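You operate a simulated robot arm through the tools that you are given. There is no shell and no other tool.

The job below is to be done with a simulated robot arm. You get a single attempt, and the scene is never put back.

TASK
Get the wash ready for later: shut the drawer, set Linen, 30C, 400 rpm, extra rinse, then lock the panel.
Fine: do not start; leave it switched on.
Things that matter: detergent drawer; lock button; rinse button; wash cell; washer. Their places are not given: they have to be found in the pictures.

Only the result counts: the job must be done as asked and must still hold three seconds after the hand-in. Knocking over, shifting, dropping, spilling or breaking anything else fails it.

THE ROBOT
A 6-joint arm with a two-finger parallel gripper, fixed in place. Base frame: the origin is on the floor under the middle of its stand, x ahead of it, y to its left, z up. Readings come in mm, degrees, newtons and seconds.
With the tool pointing down near the work surface it reaches from about 240 to 660 mm from the base axis. Its first joint turns from -66.0 to 66.0 degrees. Payload 2.9 kg.
The TCP is the grasp point between the finger pads, 30 mm short of the fingertips. In the tool frame z runs along the fingers and y along their closing line. The gripper opens to 110 mm. The fingers are 20 mm wide and 10 mm thick; the gripper's body (48 by 112 mm) begins 55 mm behind the TCP.
Orientation is that of the tool frame in the base frame, as [roll, pitch, yaw] about the fixed x, y, z axes, in that order (R = Rz(yaw) Ry(pitch) Rx(roll)). With the fingers straight down and closing along the base's y, the tool's x points along the base's -x, its y along +y and its z along -z.

THE INTERFACE
- The arm moves only by the tool jog_arm. Its argument "moves" is a list of rows, each a list of 7 numbers: the shift along the tool's x, y, z in mm, then the turn, a rotation vector about the tool's x, y, z in degrees, then the finger opening in mm, from 0 to 110. In form: [[tx, ty, tz, wx, wy, wz, gripper], ...]. A call has 1 to 20 rows; each row shifts and turns the commanded pose from where the row before left it, along the tool's axes as they then stand. Each row takes 0.2 s and may step no farther than 50 mm and 8.6 degrees from the row before; otherwise, or with a gripper value out of range, the whole call is refused. A pose out of reach is approached as far as the arm can. The call stops where the force on the tool passes 40 N (or 10 N more than at its start, if that is more) or the arm is blocked; 0.2 s more then pass. The fingers move at their own pace (about 108 mm/s each) and stop on an object; they squeeze with about 25 N. The grip force told is the motor's: it shows also when the fingers shut on nothing. Time passes only in rows, and 0.2 s behind the last, so rows that do not move let the fingers close. It gives the time, the measured TCP pose, the force on the tool (base axes), the opening and the grip force at its end, in the units of the frame above (readings bear some noise), with the torque about the TCP (base axes, N m) and any sound that the robot's microphone picked up.
- Cameras (640 x 400 px; columns grow to the right, rows downward): "scene" is fixed at [72.1, 428.4, 1388.8]; the picture's right is [-0.82, -0.58, 0.00], its down [-0.30, 0.42, -0.86] and it looks along [0.49, -0.70, -0.52] (base axes); focal length 347 px, centre (320, 200). "wrist" rides on the gripper at [73, 17, -103] in the tool frame; the picture's right is [-0.23, 0.97, 0.00], its down [-0.76, -0.18, -0.62] and it looks along [-0.61, -0.14, 0.78] (tool axes); focal length 222 px, centre (320, 200).
- grab_frame(camera): a new picture of that camera. No time passes.
- locate(camera, pixels): for up to 12 pixels [column, row] of the newest picture of that camera ("zoom" is the newest enlarged one), the place [x, y, z] in the base frame of the surface seen there, good to about 2 mm. No time passes.
- zoom(camera, box): a new picture of the part [left, top, right, bottom] of that camera's present view, enlarged. No time passes.
- finish_job(): hands the job in; it is judged then, once.

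Unless the task says otherwise, let go and move clear before handing in.

The tools are called after "Request:" as a command line: name --pt "numbers of a row" for each row, then --argument value for the rest, lists and objects as JSON in quotes. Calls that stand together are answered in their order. jog_arm: Moves the arm, as the interface text tells. Its arguments: {"type":"object","properties":{"moves":{"type":"array"}},"required":["moves"]} The other tools are called the same way: grab_frame (camera) takes a picture; locate (camera, pixels) gives the place of the surface under pixels of a picture; zoom (camera, box) takes an enlarged picture of a part of a camera's view; finish_job () hands the job in.

At the start:

```text
t: 0.0
ee_pos: [302.5, -380.8, 1006.4]
tool_rot: [-179.9, 0.0, -180.0]
force: [-0.2, 0.8, 0.3]
torque: [-0.04, -0.04, 0.02]
finger_gap: 110.0
gripper_force: 0.1
```

scene: 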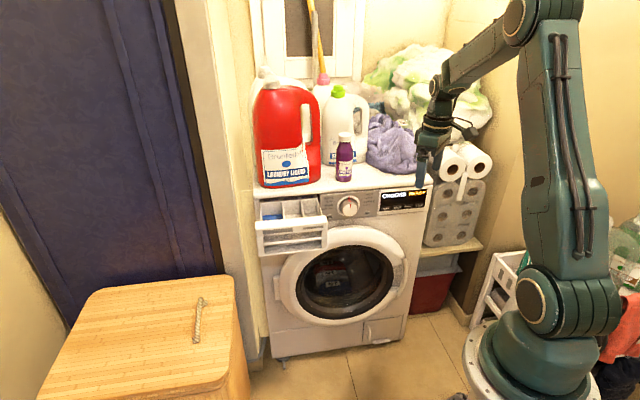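
wrist: 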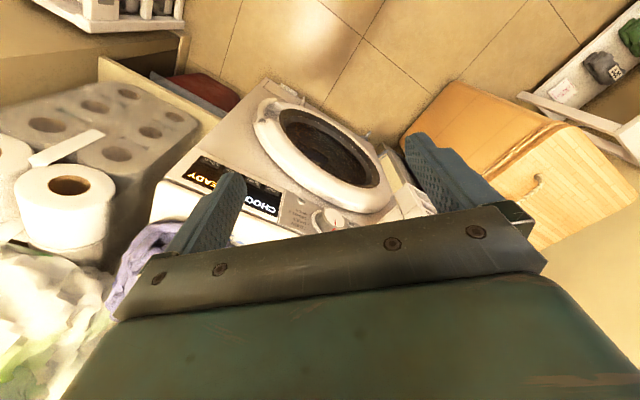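

The scene shows the washer with its drawer open (around 290,225), a dial near (348,206), and a display near (402,200). I'll zoom in on the panel to read it.

Request:
zoom --camera "scene" --box '[250, 180, 440, 260]'

Request:
zoom --camera "scene" --box '[325, 180, 435, 225]'

Request:
zoom --camera "wrist" --box '[150, 130, 450, 250]'

```text
3.37 times, centred on (345, 220) of scene
```

zoom: 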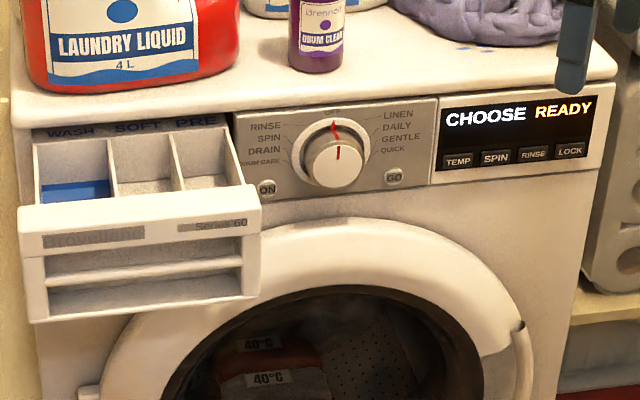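

```text
5.82 times, centred on (380, 202) of scene
```

zoom: 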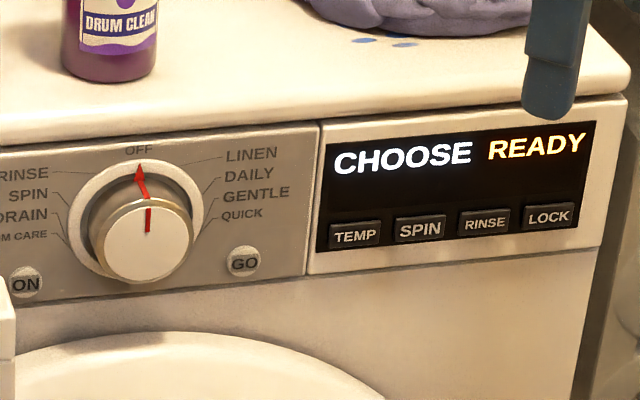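

```text
2.13 times, centred on (300, 190) of wrist
```

zoom: 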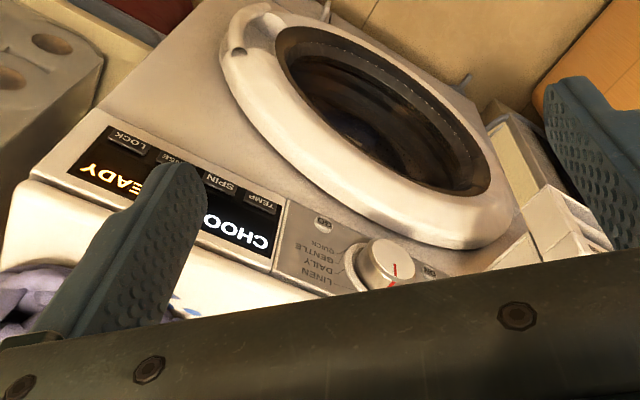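

The display reads CHOOSE / READY, and the dial mark points at OFF with LINEN one mark clockwise. I'll re-zoom the scene and locate the panel features.

Request:
zoom --camera "scene" --box '[325, 180, 435, 225]'

Request:
locate --camera "zoom" --pixels '[[355, 236], [419, 228], [485, 223], [549, 216], [144, 244], [150, 215], [140, 185], [244, 263], [25, 285], [330, 265], [590, 235], [250, 156]]'

Request:
locate --camera "scene" --pixels '[[258, 236], [326, 236], [258, 253], [326, 248], [256, 243], [290, 230], [256, 200], [318, 196], [325, 200], [344, 180], [296, 262], [430, 190]]'

```text
5.82 times, centred on (380, 202) of scene
```

zoom: 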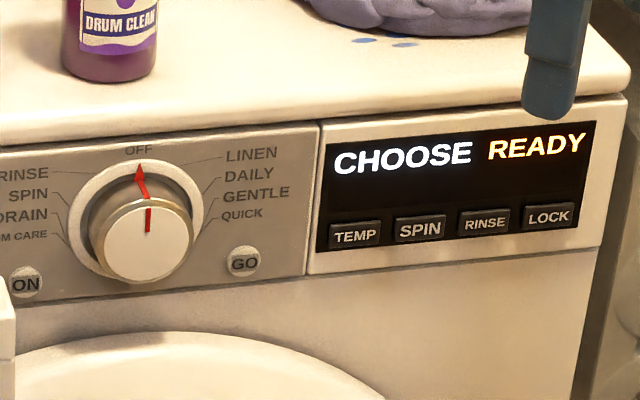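

```text
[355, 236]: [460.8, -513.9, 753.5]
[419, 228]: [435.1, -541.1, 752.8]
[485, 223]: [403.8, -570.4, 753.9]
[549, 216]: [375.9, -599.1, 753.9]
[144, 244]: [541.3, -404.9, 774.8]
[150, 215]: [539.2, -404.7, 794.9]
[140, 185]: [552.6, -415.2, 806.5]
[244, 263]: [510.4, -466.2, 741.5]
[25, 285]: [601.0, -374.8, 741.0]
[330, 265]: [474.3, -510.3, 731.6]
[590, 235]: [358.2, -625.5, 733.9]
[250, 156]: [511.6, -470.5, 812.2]
```

```text
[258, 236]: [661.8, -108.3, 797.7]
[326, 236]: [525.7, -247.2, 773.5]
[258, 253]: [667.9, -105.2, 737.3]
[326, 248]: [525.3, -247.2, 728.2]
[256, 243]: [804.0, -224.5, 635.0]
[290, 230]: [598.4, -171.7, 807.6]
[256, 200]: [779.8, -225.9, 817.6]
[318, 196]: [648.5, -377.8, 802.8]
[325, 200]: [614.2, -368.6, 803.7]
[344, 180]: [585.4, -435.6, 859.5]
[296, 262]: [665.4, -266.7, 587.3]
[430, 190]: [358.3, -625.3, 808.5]
```

The panel face runs along x−y≈983 (buttons at ≈975) and its outward normal is (−0.707, 0.707). The drawer front sits about 150 mm out, around (593,−177,770). I'll close the fingers, move in front of the drawer at a safe height, and yaw 45° to face the washer; I'll also zoom in on the dial marks.

Request:
jog_arm --pt "-31 31 0 0 0 0 0" --pt "-31 31 0 0 0 0 0" --pt "-31 31 0 0 0 0 0" --pt "-31 31 0 0 0 0 0" --pt "-31 31 0 0 0 0 0" --pt "-31 31 0 0 0 0 0" --pt "0 0 0 0 0 7.5 0" --pt "0 0 0 0 0 7.5 0" --pt "0 0 0 0 0 7.5 0" --pt "0 0 0 0 0 7.5 0" --pt "0 0 0 0 0 7.5 0" --pt "0 0 0 0 0 7.5 0"

Request:
zoom --camera "scene" --box '[320, 185, 380, 223]'

```text
t: 2.6
ee_pos: [489.7, -196.8, 1004.8]
tool_rot: [-179.9, 0.2, 134.7]
force: [0.2, 0.0, 0.0]
torque: [-0.03, 0.02, -0.02]
finger_gap: 0.2
gripper_force: 25.4
```

```text
10.53 times, centred on (350, 204) of scene
```

zoom: 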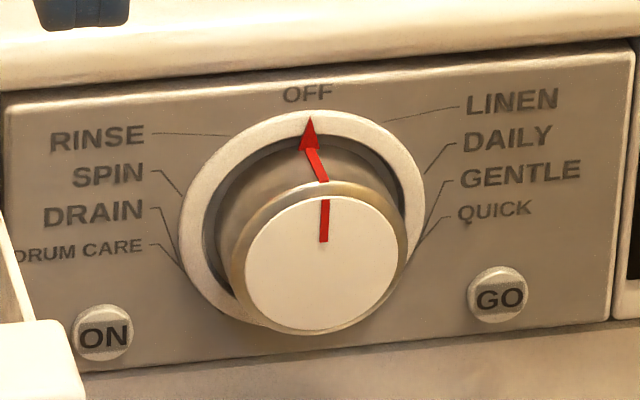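

The dial's marks are clear in the zoom: LINEN's tick ends near (383,122). I'll locate the tick ends and dial points to work out the turn angle.

Request:
locate --camera "zoom" --pixels '[[386, 122], [427, 172], [412, 248], [232, 135], [181, 195], [308, 118], [303, 330], [184, 230], [322, 268], [247, 270], [398, 262], [325, 180]]'

Request:
grab_frame --camera "scene"

Request:
grab_frame --camera "wrist"

```text
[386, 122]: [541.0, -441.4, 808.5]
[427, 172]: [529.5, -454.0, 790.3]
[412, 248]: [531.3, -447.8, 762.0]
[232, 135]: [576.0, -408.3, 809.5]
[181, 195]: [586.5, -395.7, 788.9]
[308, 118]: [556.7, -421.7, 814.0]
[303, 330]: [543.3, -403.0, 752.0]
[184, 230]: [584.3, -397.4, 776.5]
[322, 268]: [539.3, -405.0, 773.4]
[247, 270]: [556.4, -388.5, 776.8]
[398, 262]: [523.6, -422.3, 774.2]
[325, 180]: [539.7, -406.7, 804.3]
```

```text
taken
```

scene: 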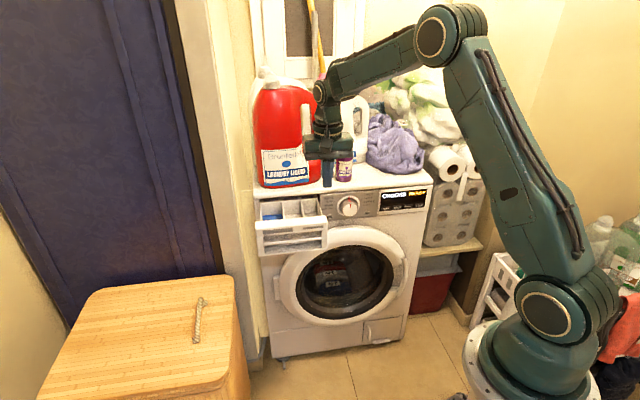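

```text
taken
```

wrist: 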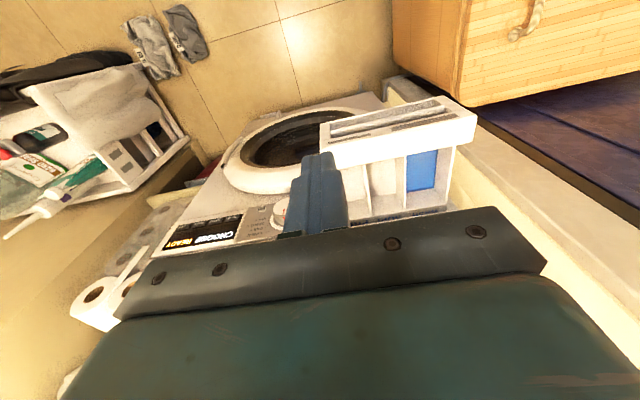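

The dial centre is about (540,−405,775) with front face ~47 mm wide, and the LINEN tick is roughly 36° clockwise from OFF. Next I'll pitch the tool to horizontal while shifting left to line up with the drawer centre.

Request:
jog_arm --pt "0 8 0 0 -8.18 0 0" --pt "0 8 0 0 -8.18 0 0" --pt "0 8 0 0 -8.18 0 0" --pt "0 8 0 0 -8.18 0 0" --pt "0 8 0 0 -8.18 0 0" --pt "0 8 0 0 -8.18 0 0" --pt "0 8 0 0 -8.18 0 0" --pt "0 8 0 0 -8.18 0 0" --pt "0 8 0 0 -8.18 0 0" --pt "0 8 0 0 -8.18 0 0" --pt "0 8 0 0 -8.18 0 0"

Request:
grab_frame --camera "scene"

Request:
grab_frame --camera "wrist"

```text
t: 5.0
ee_pos: [553.3, -132.3, 1004.7]
tool_rot: [-0.4, 89.8, -45.3]
force: [-0.3, 0.9, 0.0]
torque: [-0.01, -0.01, -0.05]
finger_gap: 0.0
gripper_force: 24.7
```

```text
taken
```

scene: 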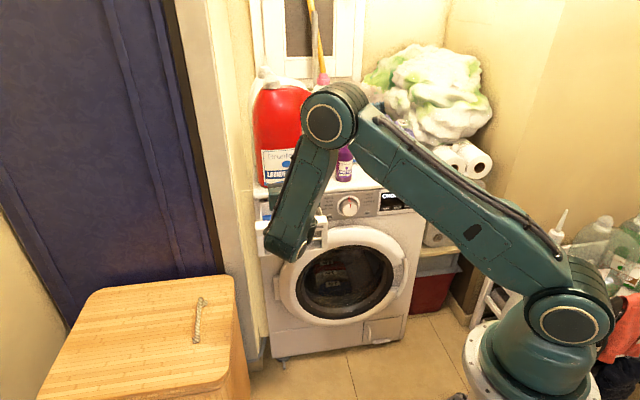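

```text
taken
```

wrist: 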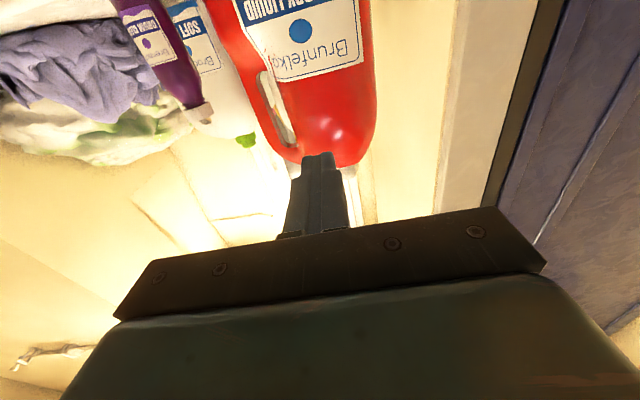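

The tool is now horizontal, facing the washer at u centre of the drawer, with the tip ~30 mm short of the drawer front. From the geometry the flat text band of the drawer front is at z≈795–840, so I'll lower to z≈815 and look.

Request:
jog_arm --pt "38 0 0 0 0 0 0" --pt "38 0 0 0 0 0 0" --pt "38 0 0 0 0 0 0" --pt "38 0 0 0 0 0 0" --pt "38 0 0 0 0 0 0"

Request:
grab_frame --camera "scene"

Request:
grab_frame --camera "wrist"

```text
t: 6.2
ee_pos: [580.7, -138.6, 818.9]
tool_rot: [179.7, 90.0, 134.6]
force: [-0.9, 1.1, 0.1]
torque: [0.0, -0.02, 0.01]
finger_gap: 0.0
gripper_force: 25.0
out of reach, approached as far as the arm can: row 2, 3, 4
```

```text
taken
```

scene: 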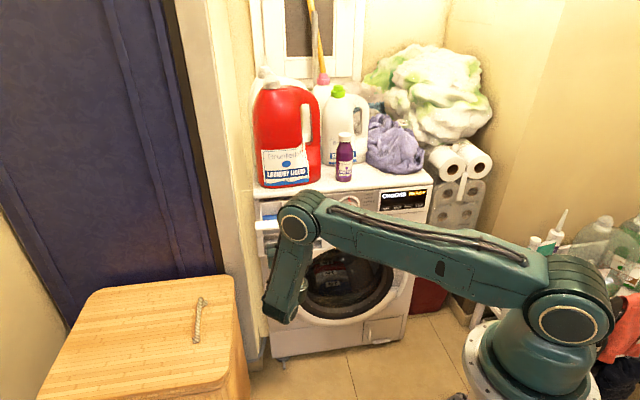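

```text
taken
```

wrist: 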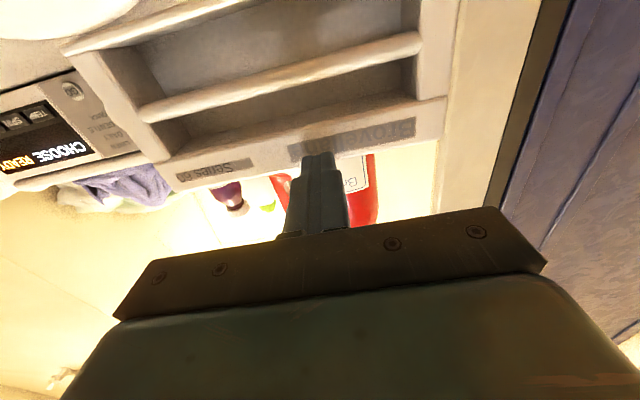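

Rows 2–4 were flagged out of reach and the pose reads (580.7,−138.6,818.9), a bit off the commanded point, with the fingertip seen near the drawer's "Brovelling" band at (318,155). I'll wait with a still row to see where it settles.

Request:
jog_arm --pt "0 0 0 0 0 0 0" --pt "0 0 0 0 0 0 0"

Request:
zoom --camera "scene" --box '[240, 170, 440, 330]'

```text
t: 6.8
ee_pos: [580.5, -138.5, 819.8]
tool_rot: [-169.1, 89.9, 145.8]
force: [0.2, 0.0, -0.5]
torque: [0.0, 0.03, -0.02]
finger_gap: 0.0
gripper_force: 24.9
```

```text
2.50 times, centred on (340, 250) of scene
```

zoom: 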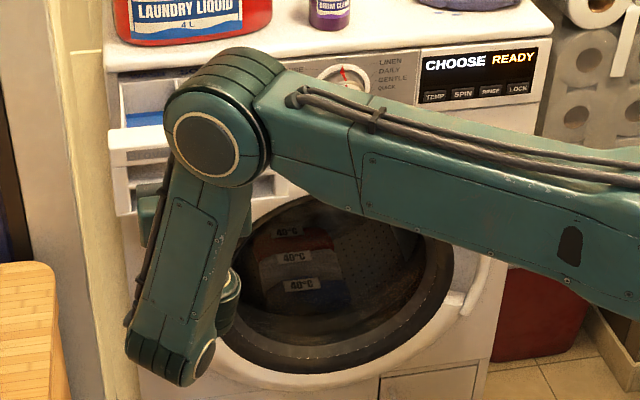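

The arm has settled at (580.5,−138.5,819.8) with the tip about 7 mm short of the drawer's text band. I'll push forward gently along the tool axis, drifting slightly toward the drawer's centre.

Request:
jog_arm --pt "0 -6 0 0 0 0 0" --pt "0 -6 2 0 0 0 0" --pt "0 0 4 0 0 0 0" --pt "0 0 6 0 0 0 0" --pt "0 0 8 0 0 0 0" --pt "0 0 8 0 0 0 0" --pt "0 0 8 0 0 0 0" --pt "0 0 8 0 0 0 0"

Request:
grab_frame --camera "wrist"

Request:
zoom --camera "scene" --box '[240, 170, 440, 330]'

```text
t: 8.6
ee_pos: [604.7, -178.2, 820.8]
tool_rot: [-16.5, 89.7, -61.6]
force: [-0.7, 0.6, 1.8]
torque: [-0.04, -0.02, 0.01]
finger_gap: 0.0
gripper_force: 24.6
out of reach, approached as far as the arm can: row 1
```

```text
taken
```

wrist: 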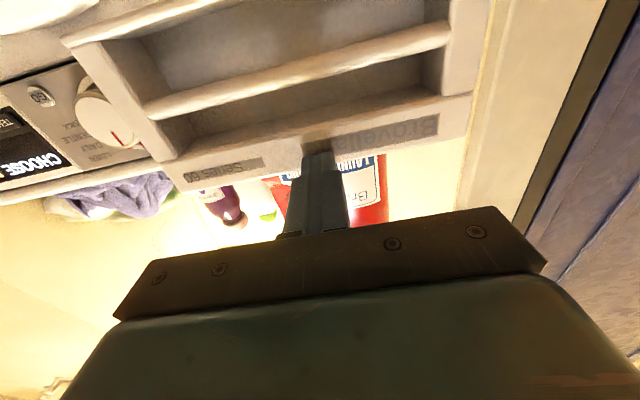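

```text
2.50 times, centred on (340, 250) of scene
```

zoom: 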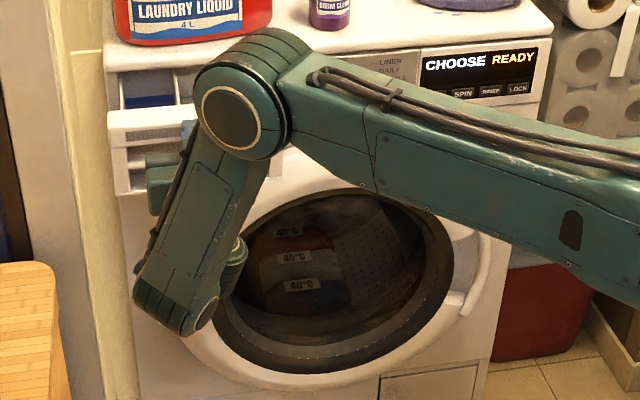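

The drawer is sliding in easily (force ~2 N, tip on the band at (318,160)). Before pushing further I'll check how close the elbow is to the washer and bottles.

Request:
locate --camera "zoom" --pixels '[[235, 118], [260, 40], [285, 110], [205, 75], [190, 310], [160, 190], [150, 215], [120, 130], [190, 120], [240, 250], [300, 60], [180, 10]]'

```text
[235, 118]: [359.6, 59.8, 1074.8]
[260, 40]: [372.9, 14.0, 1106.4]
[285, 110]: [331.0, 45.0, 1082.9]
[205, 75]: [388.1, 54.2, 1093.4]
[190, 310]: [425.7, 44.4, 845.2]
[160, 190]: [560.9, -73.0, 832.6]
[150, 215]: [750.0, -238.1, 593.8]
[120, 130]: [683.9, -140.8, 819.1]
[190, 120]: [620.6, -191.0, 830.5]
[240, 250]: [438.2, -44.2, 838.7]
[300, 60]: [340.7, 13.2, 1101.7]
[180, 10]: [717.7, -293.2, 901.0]
```

The elbow is at about (360,50,1080), far from the washer. I'll continue the push, slowing near the end.

Request:
jog_arm --pt "0 0 8 0 0 0 0" --pt "0 0 8 0 0 0 0" --pt "0 0 8 0 0 0 0" --pt "0 0 8 0 0 0 0" --pt "0 0 8 0 0 0 0" --pt "0 0 8 0 0 0 0" --pt "0 0 8 0 0 0 0" --pt "0 0 8 0 0 0 0" --pt "0 0 8 0 0 0 0" --pt "0 0 8 0 0 0 0" --pt "0 0 6 0 0 0 0"

Request:
grab_frame --camera "wrist"

Request:
zoom --camera "scene" --box '[240, 170, 440, 330]'

```text
t: 11.0
ee_pos: [666.8, -238.5, 822.0]
tool_rot: [-14.2, 89.9, -59.2]
force: [-2.0, -0.6, 0.3]
torque: [0.05, -0.01, -0.01]
finger_gap: 0.1
gripper_force: 25.4
```

```text
taken
```

wrist: 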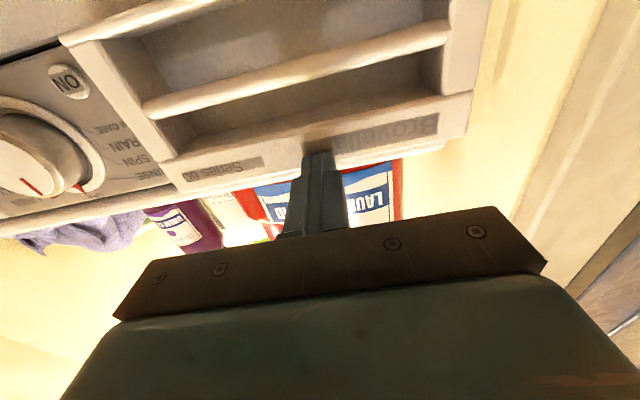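

```text
2.50 times, centred on (340, 250) of scene
```

zoom: 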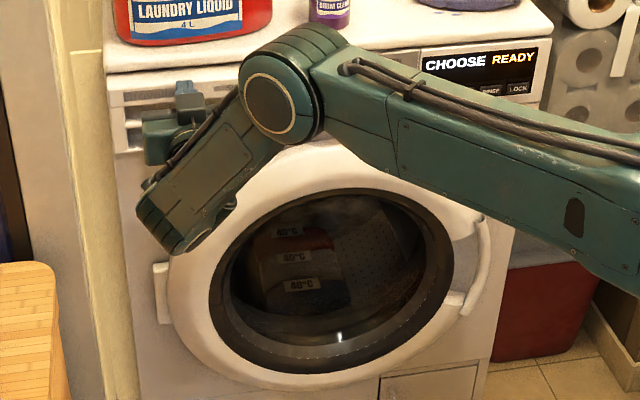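

The drawer is nearly closed, with the tip about 25 mm short of the panel plane. I'll continue slowly and watch for the force rise and any click.

Request:
jog_arm --pt "0 0 5 0 0 0 0" --pt "0 0 5 0 0 0 0" --pt "0 0 4 0 0 0 0" --pt "0 0 4 0 0 0 0" --pt "0 0 3 0 0 0 0"

Request:
grab_frame --camera "wrist"

```text
t: 12.2
ee_pos: [681.0, -255.0, 819.5]
tool_rot: [-5.7, 89.8, -50.7]
force: [-1.2, 2.5, -0.2]
torque: [0.01, 0.0, 0.03]
finger_gap: 0.2
gripper_force: 25.0
```

```text
taken
```

wrist: 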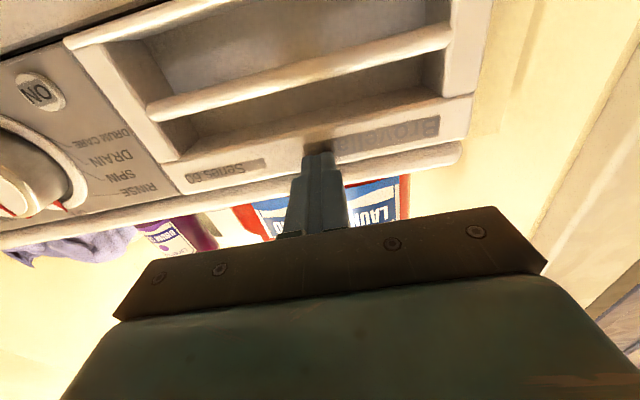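

The drawer front now looks nearly flush with the panel. I'll keep inching forward until it stops.

Request:
jog_arm --pt "0 0 2 0 0 0 0" --pt "0 0 2 0 0 0 0" --pt "0 0 2 0 0 0 0" --pt "0 0 2 0 0 0 0" --pt "0 0 2 0 0 0 0"

Request:
grab_frame --camera "wrist"

```text
t: 13.1
ee_pos: [683.8, -259.2, 821.6]
tool_rot: [-67.4, 89.5, -112.5]
force: [-16.9, 9.6, 7.5]
torque: [-0.12, 0.11, -0.12]
finger_gap: 0.3
gripper_force: 25.2
stopped in row 4: the force on the tool passed its limit at 47 N (the readings are from after the stop); the commanded pose is now the measured one
```

```text
taken
```

wrist: 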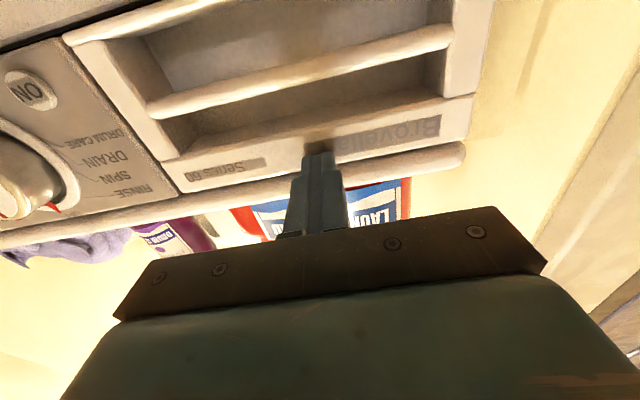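

The drawer hit its stop at tip x−y≈985, flush with the panel. I'll back away and check that it stays shut.

Request:
jog_arm --pt "0 0 -10 0 0 0 0" --pt "0 0 -20 0 0 0 0" --pt "0 0 -30 0 0 0 0" --pt "0 0 -30 0 0 0 0"

Request:
grab_frame --camera "wrist"

Request:
zoom --camera "scene" --box '[240, 170, 440, 330]'

```text
t: 14.1
ee_pos: [620.1, -194.7, 819.3]
tool_rot: [-67.5, 89.7, -112.6]
force: [0.1, -0.4, -0.6]
torque: [-0.01, 0.0, 0.01]
finger_gap: 0.0
gripper_force: 24.9
```

```text
taken
```

wrist: 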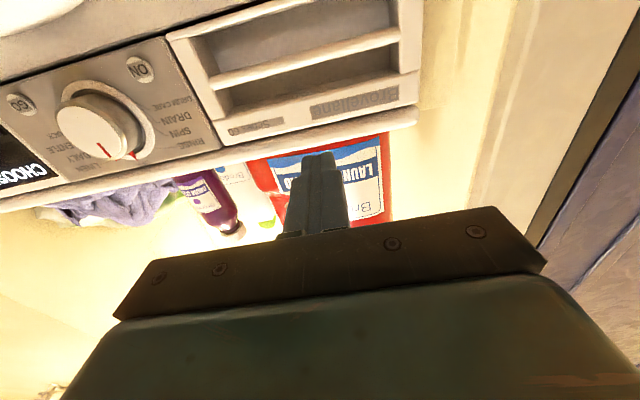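

```text
2.50 times, centred on (340, 250) of scene
```

zoom: 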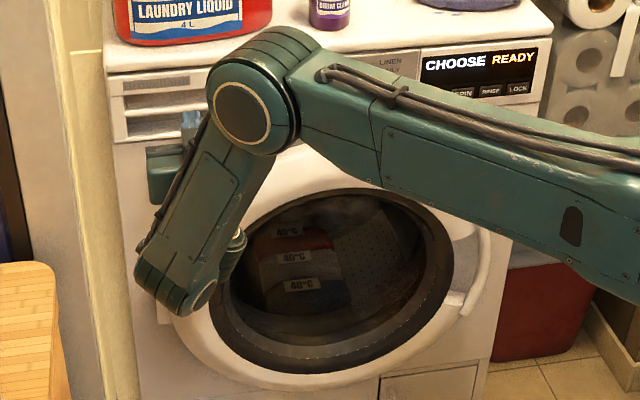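

The drawer stays shut after backing off. Now I'll shift right about 205 mm and down 44 mm to line up with the dial axis, opening the fingers to 80 mm.

Request:
jog_arm --pt "0 0 -10 0 0 0 80" --pt "8 -41 0 0 0 0 80" --pt "9 -41 0 0 0 0 80" --pt "9 -41 0 0 0 0 80" --pt "9 -41 0 0 0 0 80" --pt "9 -41 0 0 0 0 80" --pt "0 0 0 0 0 0 80"

Request:
grab_frame --camera "wrist"

Request:
zoom --camera "scene" --box '[240, 170, 440, 330]'

```text
t: 15.7
ee_pos: [498.4, -350.0, 776.8]
tool_rot: [-108.5, 89.6, -153.4]
force: [-0.6, -0.7, 0.4]
torque: [0.0, -0.05, -0.01]
finger_gap: 80.2
gripper_force: 0.1
out of reach, approached as far as the arm can: row 4, 5, 6
```

```text
taken
```

wrist: 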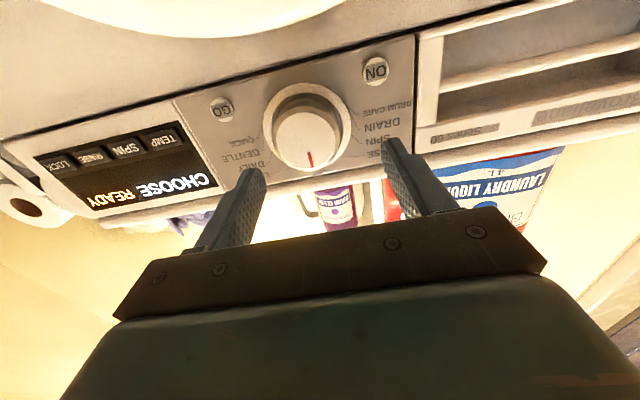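

```text
2.50 times, centred on (340, 250) of scene
```

zoom: 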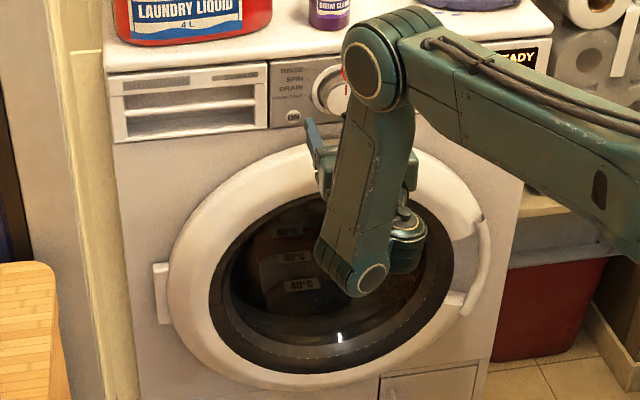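

The dial is right ahead in the wrist view (front face about (307,140), red mark at (311,158)), TCP at (498,−350,777). I'll locate its edges precisely from this view.

Request:
zoom --camera "wrist" --box '[230, 60, 410, 190]'

Request:
locate --camera "wrist" --pixels '[[307, 140], [276, 140], [338, 140], [308, 112], [309, 168], [311, 152], [300, 90], [222, 110], [374, 70], [350, 120], [470, 130], [560, 110]]'

```text
3.08 times, centred on (320, 125) of wrist
```

zoom: 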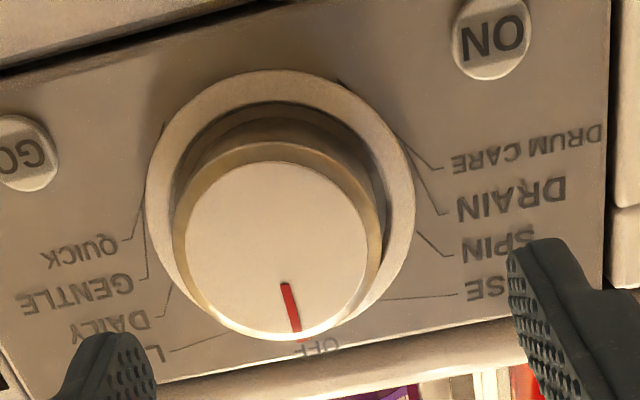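

```text
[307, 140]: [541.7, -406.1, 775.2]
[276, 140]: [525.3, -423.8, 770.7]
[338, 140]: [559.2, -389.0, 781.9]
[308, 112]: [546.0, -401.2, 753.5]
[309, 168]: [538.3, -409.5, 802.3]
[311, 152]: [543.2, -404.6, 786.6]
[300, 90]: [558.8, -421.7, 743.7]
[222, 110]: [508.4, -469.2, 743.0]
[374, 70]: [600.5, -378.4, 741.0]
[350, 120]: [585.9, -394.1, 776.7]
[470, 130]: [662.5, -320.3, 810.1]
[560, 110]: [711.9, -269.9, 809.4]
```

The dial's front face is centred at about (541.7,−406,777), radius 24 mm, and the drawer front is at x−y≈982 (flush). I'll align laterally and advance so the fingertips straddle the knob, stopping short of the ring.

Request:
jog_arm --pt "0 -9 2 0 0 0 80" --pt "0 0 10 0 0 0 80" --pt "0 0 10 0 0 0 80" --pt "0 0 10 0 0 0 80" --pt "0 0 0 0 0 0 80"

Request:
grab_frame --camera "wrist"

Request:
zoom --camera "scene" --box '[240, 170, 440, 330]'

```text
t: 16.9
ee_pos: [515.0, -378.1, 776.9]
tool_rot: [-69.5, 89.7, -114.6]
force: [-0.9, -0.6, 0.4]
torque: [0.0, -0.03, 0.03]
finger_gap: 80.2
gripper_force: 0.0
```

```text
taken
```

wrist: 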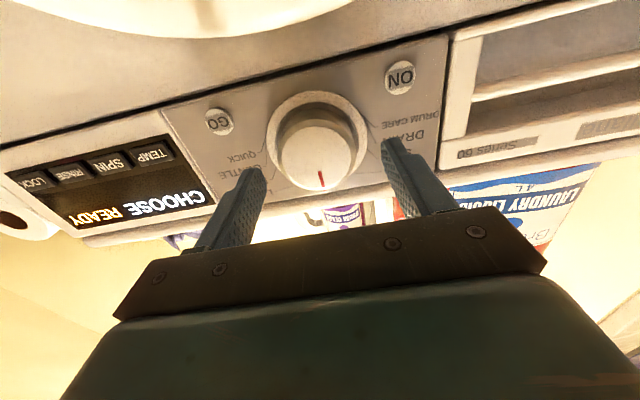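

```text
2.50 times, centred on (340, 250) of scene
```

zoom: 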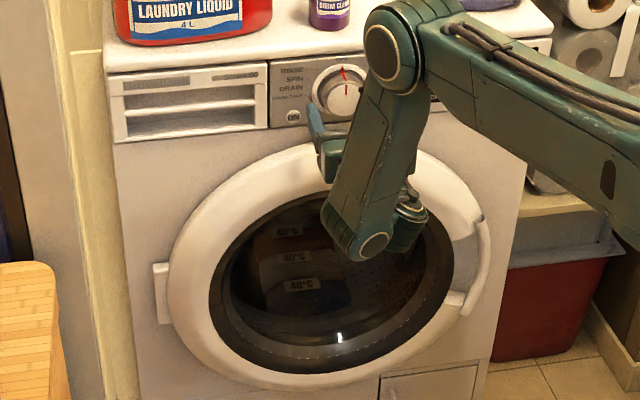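

TCP is at (515,−378,777), on the dial axis (u≈−97). I'll advance 23 mm more and close the fingers on the knob.

Request:
jog_arm --pt "0 0 8 0 0 0 80" --pt "0 0 8 0 0 0 80" --pt "0 0 7 0 0 0 80" --pt "0 0 0 0 0 0 60" --pt "0 0 0 0 0 0 52" --pt "0 0 0 0 0 0 40" --pt "0 0 0 0 0 0 40"

Request:
grab_frame --camera "wrist"

Request:
zoom --camera "scene" --box '[320, 170, 440, 240]'

```text
t: 18.5
ee_pos: [531.1, -398.4, 776.4]
tool_rot: [-78.1, 89.7, -123.4]
force: [-7.6, -13.5, 0.7]
torque: [-0.01, -0.05, -0.54]
finger_gap: 55.5
gripper_force: 45.3
```

```text
taken
```

wrist: 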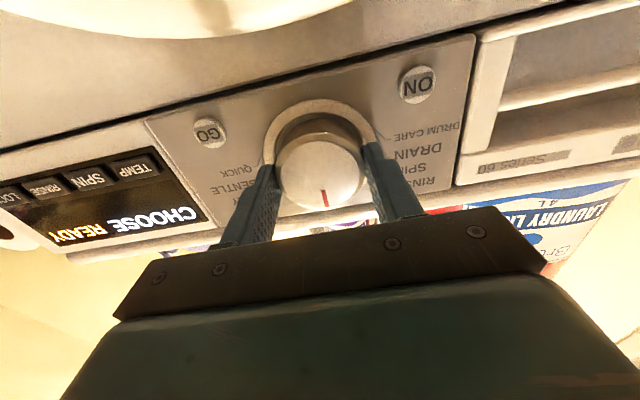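

```text
5.33 times, centred on (380, 205) of scene
```

zoom: 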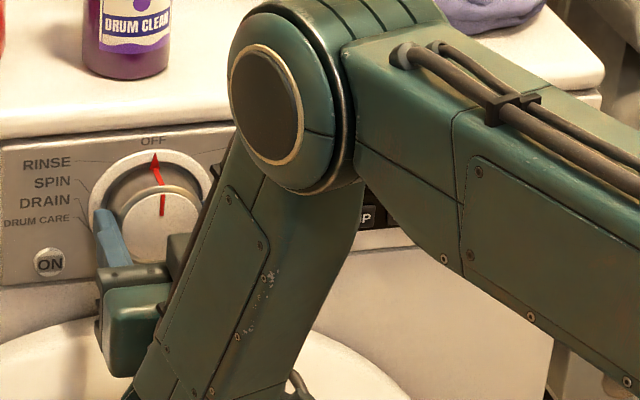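

The fingers hold the knob (gap 55.5) but there's a ~15 N sideways load, meaning the grip is about 3 mm off-centre to the left. I'll shift 3 mm right to relax it before turning.

Request:
jog_arm --pt "0 -2 0 0 0 0 40" --pt "0 -1 0 0 0 0 40" --pt "0 0 0 0 0 0 40"

```text
t: 19.3
ee_pos: [531.1, -398.0, 774.9]
tool_rot: [-72.1, 89.7, -116.9]
force: [18.8, -18.9, -13.6]
torque: [0.49, 0.51, 0.01]
finger_gap: 55.3
gripper_force: 45.2
```

The side load is gone but there's now an axial/vertical load (18.8,−18.9,−13.6). I'll hold still a moment and re-read before turning.

Request:
jog_arm --pt "0 0 0 0 0 0 40" --pt "0 0 0 0 0 0 40"

Request:
grab_frame --camera "wrist"

```text
t: 19.9
ee_pos: [530.7, -397.6, 776.7]
tool_rot: [-75.7, 89.7, -120.6]
force: [23.7, -13.7, -15.5]
torque: [0.31, 0.31, 0.13]
finger_gap: 55.4
gripper_force: 45.2
```

```text
taken
```

wrist: 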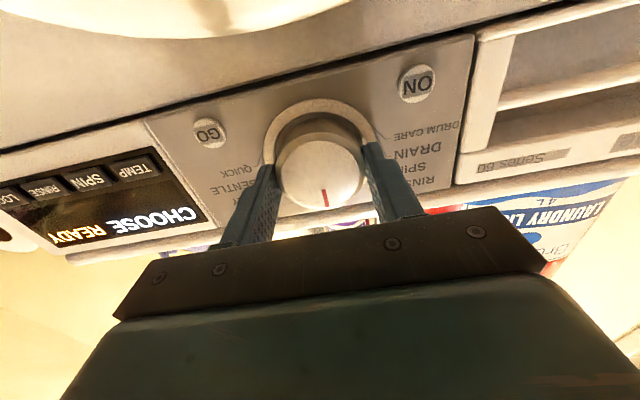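

The picture shows a good grip with the knob between the pads. I'll relax the residual load by following it 2 mm forward and 1.5 mm down, then re-read.

Request:
jog_arm --pt "1.5 0 2 0 0 0 40" --pt "0 0 0 0 0 0 40"

```text
t: 20.4
ee_pos: [531.2, -398.6, 775.9]
tool_rot: [-74.6, 89.2, -119.2]
force: [-17.0, 14.4, 10.4]
torque: [-0.16, -0.2, -0.04]
finger_gap: 55.2
gripper_force: 45.5
stopped in row 2: the force on the tool passed its limit at 43 N (the readings are from after the stop); the commanded pose is now the measured one
```

The hold is stiff and the force reversed sign. I'll hold still one row to see the residual, since the commanded pose has been reset to the measured one.

Request:
jog_arm --pt "0 0 -0.7 0 0 0 40" --pt "0 0 0 0 0 0 40"

```text
t: 20.9
ee_pos: [531.8, -398.1, 775.8]
tool_rot: [-70.7, 89.3, -115.6]
force: [-8.0, 5.0, 7.5]
torque: [-0.16, -0.2, 0.03]
finger_gap: 55.5
gripper_force: 45.4
```

The residual is down to ~12 N. Now I'll turn the knob clockwise (+z of the tool) in small steps and listen for clicks.

Request:
jog_arm --pt "0 0 0 0 0 4 40" --pt "0 0 0 0 0 4 40" --pt "0 0 0 0 0 4 40" --pt "0 0 0 0 0 4 40"

Request:
grab_frame --camera "wrist"

Request:
zoom --camera "scene" --box '[320, 170, 440, 240]'

```text
t: 21.9
ee_pos: [531.8, -398.2, 774.6]
tool_rot: [88.8, 74.6, 44.1]
force: [-6.4, 2.3, 12.3]
torque: [-0.73, -0.7, 0.01]
finger_gap: 55.6
gripper_force: 45.1
```

```text
taken
```

wrist: 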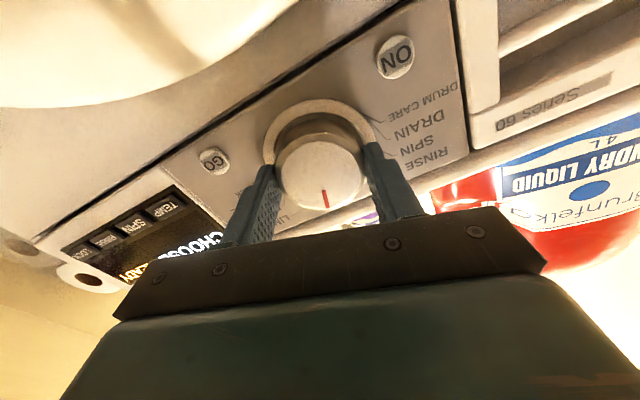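

```text
5.33 times, centred on (380, 205) of scene
```

zoom: 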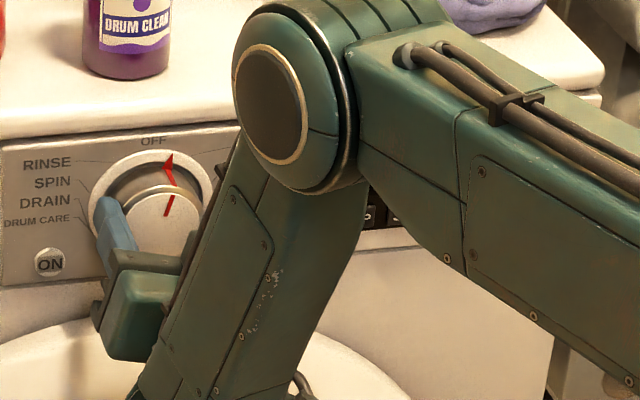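

The knob turns with the gripper; the red arrow has moved to about 16° clockwise. I'll continue to about 36°.

Request:
jog_arm --pt "0 0 0 0 0 4 40" --pt "0 0 0 0 0 4 40" --pt "0 0 0 0 0 4 40" --pt "0 0 0 0 0 4 40" --pt "0 0 0 0 0 4 40"

Request:
grab_frame --camera "wrist"

Request:
zoom --camera "scene" --box '[320, 170, 440, 240]'

```text
t: 23.1
ee_pos: [532.5, -397.7, 776.1]
tool_rot: [89.5, 54.6, 44.9]
force: [-12.5, 11.9, 19.8]
torque: [-0.73, -0.73, 0.25]
finger_gap: 55.6
gripper_force: 45.1
```

```text
taken
```

wrist: 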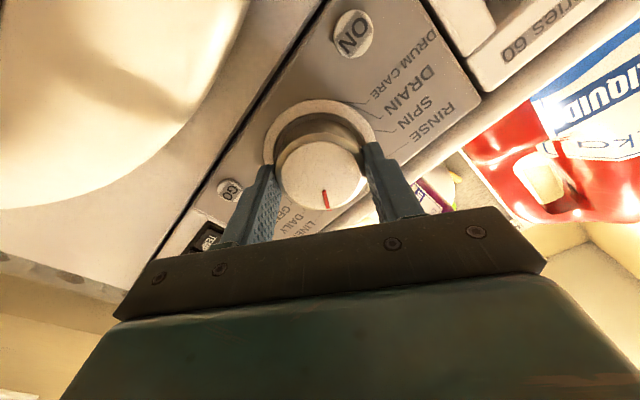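

```text
5.33 times, centred on (380, 205) of scene
```

zoom: 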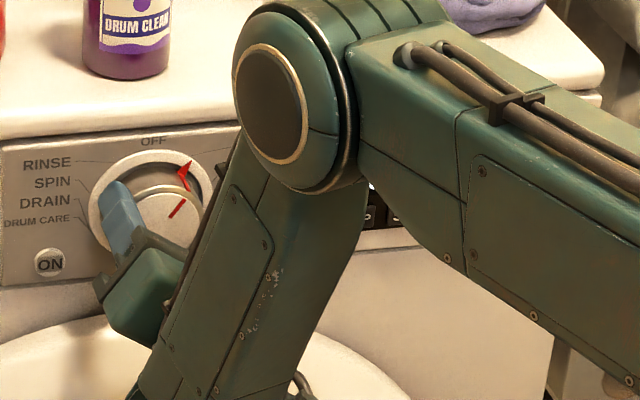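

The dial has turned ~35° and the arrow should be near LINEN. I'll zoom in from the wrist to compare it with the LINEN tick.

Request:
zoom --camera "wrist" --box '[220, 80, 420, 240]'

Request:
zoom --camera "scene" --box '[330, 185, 375, 220]'

```text
2.50 times, centred on (320, 160) of wrist
```

zoom: 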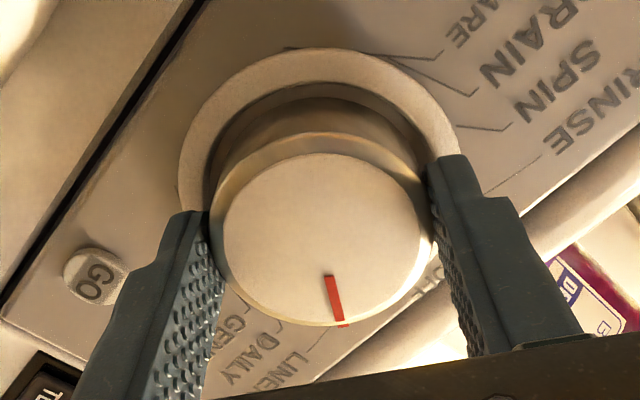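

```text
11.43 times, centred on (352, 202) of scene
```

zoom: 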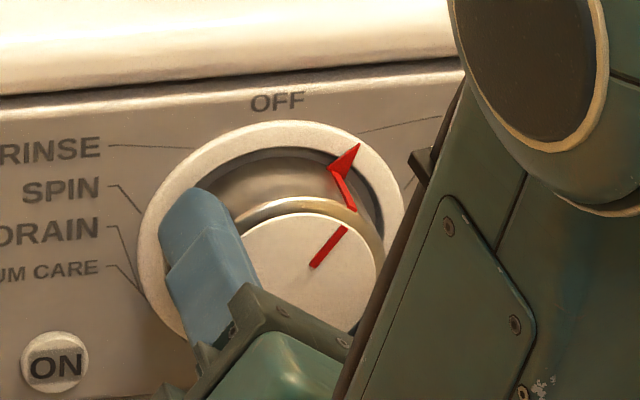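

The arrow tip at (358,145) lines up with the LINEN tick start at (362,132). I'll open the fingers, back off, and read the display.

Request:
jog_arm --pt "0 0 0 0 0 0 60" --pt "0 0 0 0 0 0 80" --pt "0 0 0 0 0 0 80" --pt "0 0 -8 0 0 0 80" --pt "0 0 -10 0 0 0 80" --pt "0 0 -10 0 0 0 80" --pt "0 0 -10 0 0 0 80"

Request:
grab_frame --camera "wrist"

Request:
grab_frame --camera "scene"

Request:
zoom --camera "scene" --box '[320, 170, 440, 240]'

```text
t: 24.8
ee_pos: [504.2, -373.4, 774.9]
tool_rot: [89.7, 54.6, 44.9]
force: [0.0, -0.3, 0.0]
torque: [0.04, 0.02, -0.03]
finger_gap: 80.1
gripper_force: 0.1
```

```text
taken
```

wrist: 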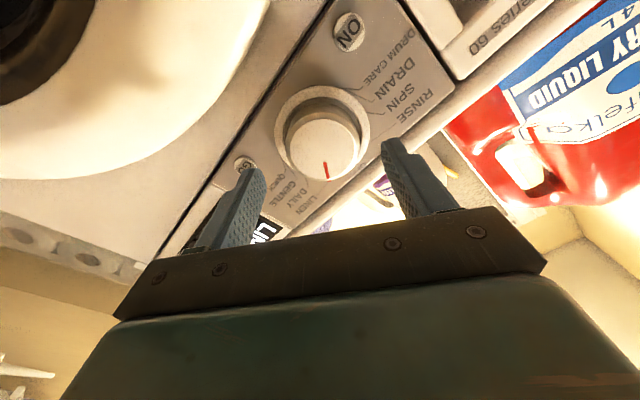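

```text
taken
```

scene: 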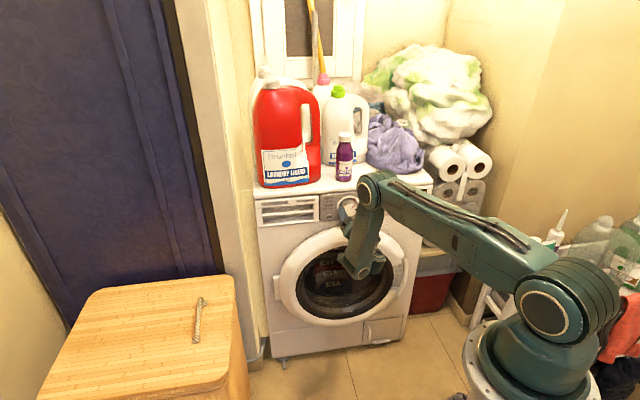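

```text
5.33 times, centred on (380, 205) of scene
```

zoom: 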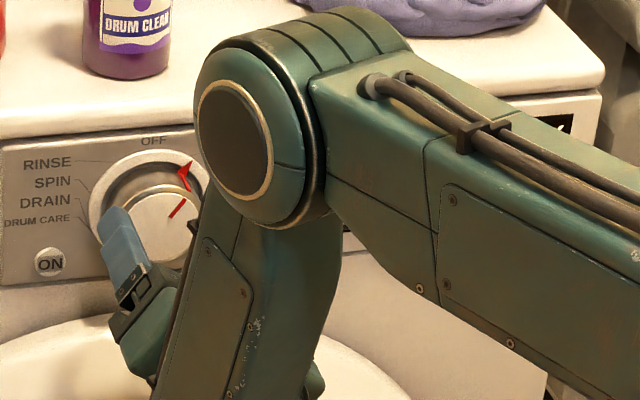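

The display now shows "LIN…" at the edge of the wrist view (263,230), so LINEN was selected. I'll turn the wrist back level, close the fingers and read the display.

Request:
jog_arm --pt "0 0 -4 0 0 -7.2 80" --pt "0 0 -4 0 0 -7.2 80" --pt "0 0 0 0 0 -7.2 80" --pt "0 0 0 0 0 -7.2 40" --pt "0 0 0 0 0 -7.2 0" --pt "0 0 0 0 0 0 0"

Request:
grab_frame --camera "wrist"

Request:
zoom --camera "wrist" --box '[0, 120, 240, 270]'

```text
t: 26.1
ee_pos: [498.0, -365.0, 775.3]
tool_rot: [-78.8, 89.1, -123.6]
force: [0.5, -0.5, -0.4]
torque: [-0.02, -0.04, -0.02]
finger_gap: 0.0
gripper_force: 24.8
```

```text
taken
```

wrist: 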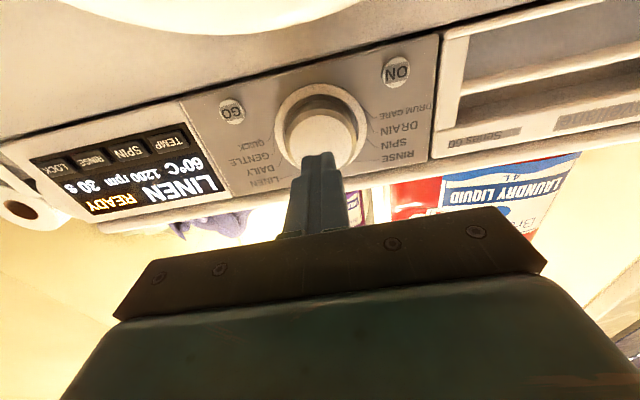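

```text
2.67 times, centred on (120, 195) of wrist
```

zoom: 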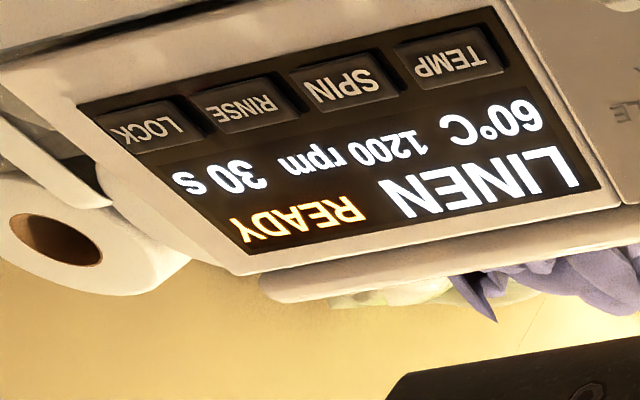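

The display reads LINEN, 60 °C, 1200 rpm, 30 s, READY. I'll locate the four buttons precisely in this enlarged view.

Request:
locate --camera "zoom" --pixels '[[450, 60], [345, 83], [245, 107], [150, 130], [410, 75], [495, 50], [445, 40], [455, 78], [300, 75], [390, 85], [205, 120], [100, 130]]'

```text
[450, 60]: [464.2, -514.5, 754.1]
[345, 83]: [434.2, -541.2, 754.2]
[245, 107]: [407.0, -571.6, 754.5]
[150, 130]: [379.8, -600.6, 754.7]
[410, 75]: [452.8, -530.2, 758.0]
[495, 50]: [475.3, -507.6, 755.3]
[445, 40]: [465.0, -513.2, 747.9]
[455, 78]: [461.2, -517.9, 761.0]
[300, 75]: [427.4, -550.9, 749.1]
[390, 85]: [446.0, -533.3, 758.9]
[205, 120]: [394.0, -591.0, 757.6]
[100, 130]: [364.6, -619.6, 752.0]
```

Buttons centre at z≈754: TEMP (464,−514), SPIN (434,−541), RINSE (407,−571), LOCK (379,−600). I'll shift right toward TEMP in modest steps, checking reach.

Request:
jog_arm --pt "3 -20 0 0 0 0 0" --pt "3 -20 0 0 0 0 0" --pt "3 -20 0 0 0 0 0" --pt "0 0 0 0 0 0 0"

```text
t: 27.1
ee_pos: [456.0, -407.2, 765.6]
tool_rot: [-76.9, 89.3, -121.7]
force: [-0.5, -0.3, 0.2]
torque: [0.0, 0.02, -0.03]
finger_gap: 0.0
gripper_force: 25.5
```

No reach problem; TCP at (456,−407,766). I'll continue to TEMP's column and height.

Request:
jog_arm --pt "4 -20 0 0 0 0 0" --pt "4 -20 0 0 0 0 0" --pt "3 -20 0 0 0 0 0" --pt "0 -10 0 0 0 0 0" --pt "0 0 0 0 0 0 0"

Request:
grab_frame --camera "wrist"

Request:
zoom --camera "scene" --box '[320, 170, 440, 240]'

```text
t: 28.4
ee_pos: [415.6, -448.6, 757.5]
tool_rot: [-73.9, 89.4, -118.7]
force: [-0.5, -0.4, -0.1]
torque: [-0.01, -0.03, -0.02]
finger_gap: 0.1
gripper_force: 24.9
out of reach, approached as far as the arm can: row 4
```

```text
taken
```

wrist: 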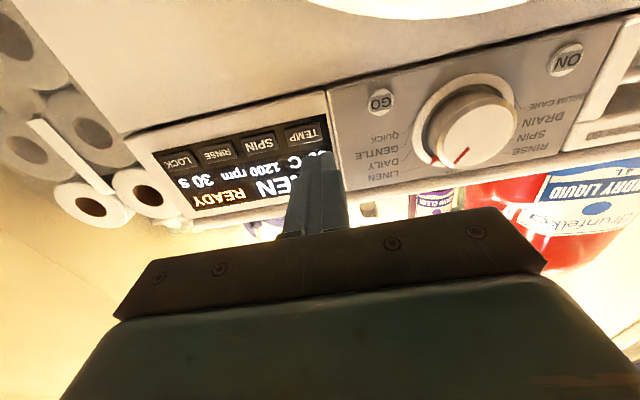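

```text
5.33 times, centred on (380, 205) of scene
```

zoom: 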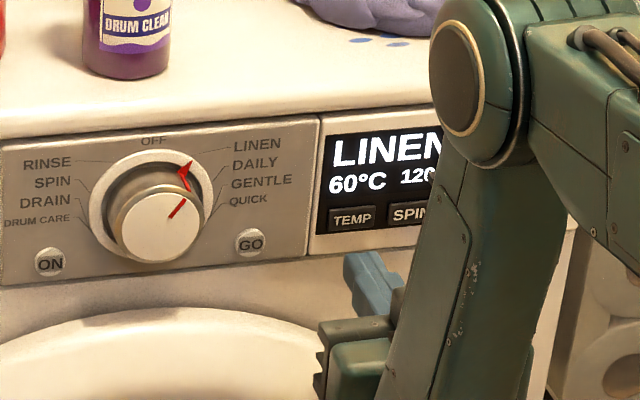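

TCP is at u≈23; TEMP is at u≈36 and 48 mm ahead. Row 4 was out of reach at this retreat distance, so I'll move diagonally forward and right.

Request:
jog_arm --pt "1 0 8 0 0 0 0" --pt "1 -4 8 0 0 0 0" --pt "1 -4 8 0 0 0 0" --pt "0 -5 6 0 0 0 0" --pt "0 0 0 0 0 0 0"

Request:
zoom --camera "wrist" --box '[150, 80, 450, 250]'

```text
t: 29.6
ee_pos: [416.0, -449.9, 756.9]
tool_rot: [-74.4, 89.3, -119.2]
force: [-0.5, 0.1, -1.1]
torque: [-0.01, 0.02, -0.01]
finger_gap: 0.0
gripper_force: 24.9
out of reach, approached as far as the arm can: row 1, 2, 3, 4
```

```text
2.13 times, centred on (300, 165) of wrist
```

zoom: 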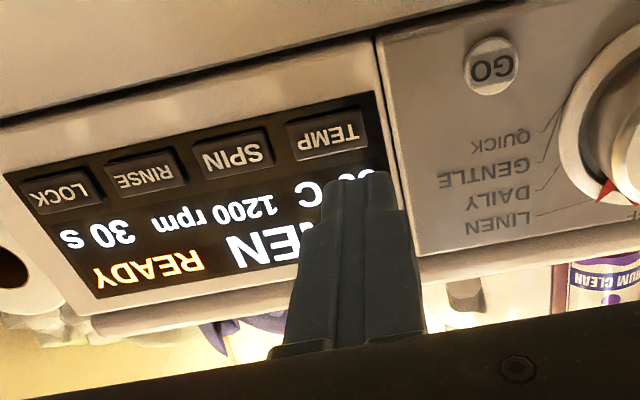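

The arm is at a joint-1 limit with the tool at this yaw (wrist too far clockwise). I'll yaw the tool further right (about tool x) by 25° so that the wrist sits further left; the tip remains well clear of the panel.

Request:
jog_arm --pt "0 0 0 5 0 0 0" --pt "0 0 0 5 0 0 0" --pt "0 0 0 5 0 0 0" --pt "0 0 0 5 0 0 0" --pt "0 0 0 5 0 0 0" --pt "0 0 0 0 0 0 0"

Request:
grab_frame --camera "wrist"

Request:
grab_frame --camera "scene"

```text
t: 30.9
ee_pos: [414.9, -448.3, 757.6]
tool_rot: [-52.5, 89.3, -122.3]
force: [-1.0, -0.9, -0.4]
torque: [0.05, -0.01, -0.01]
finger_gap: 0.0
gripper_force: 24.2
```

```text
taken
```

wrist: 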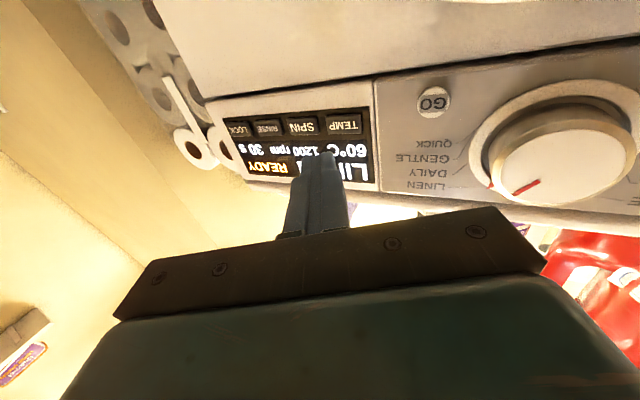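

```text
taken
```

scene: 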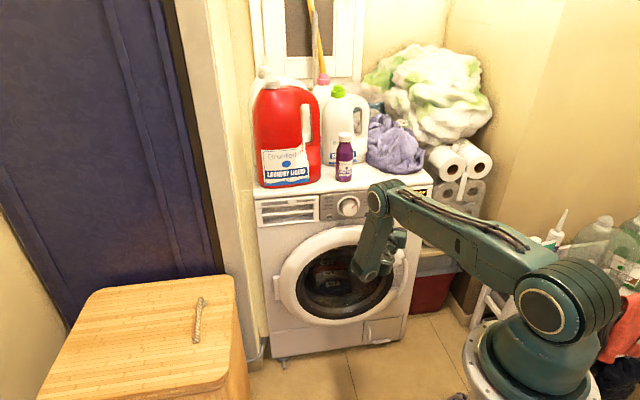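

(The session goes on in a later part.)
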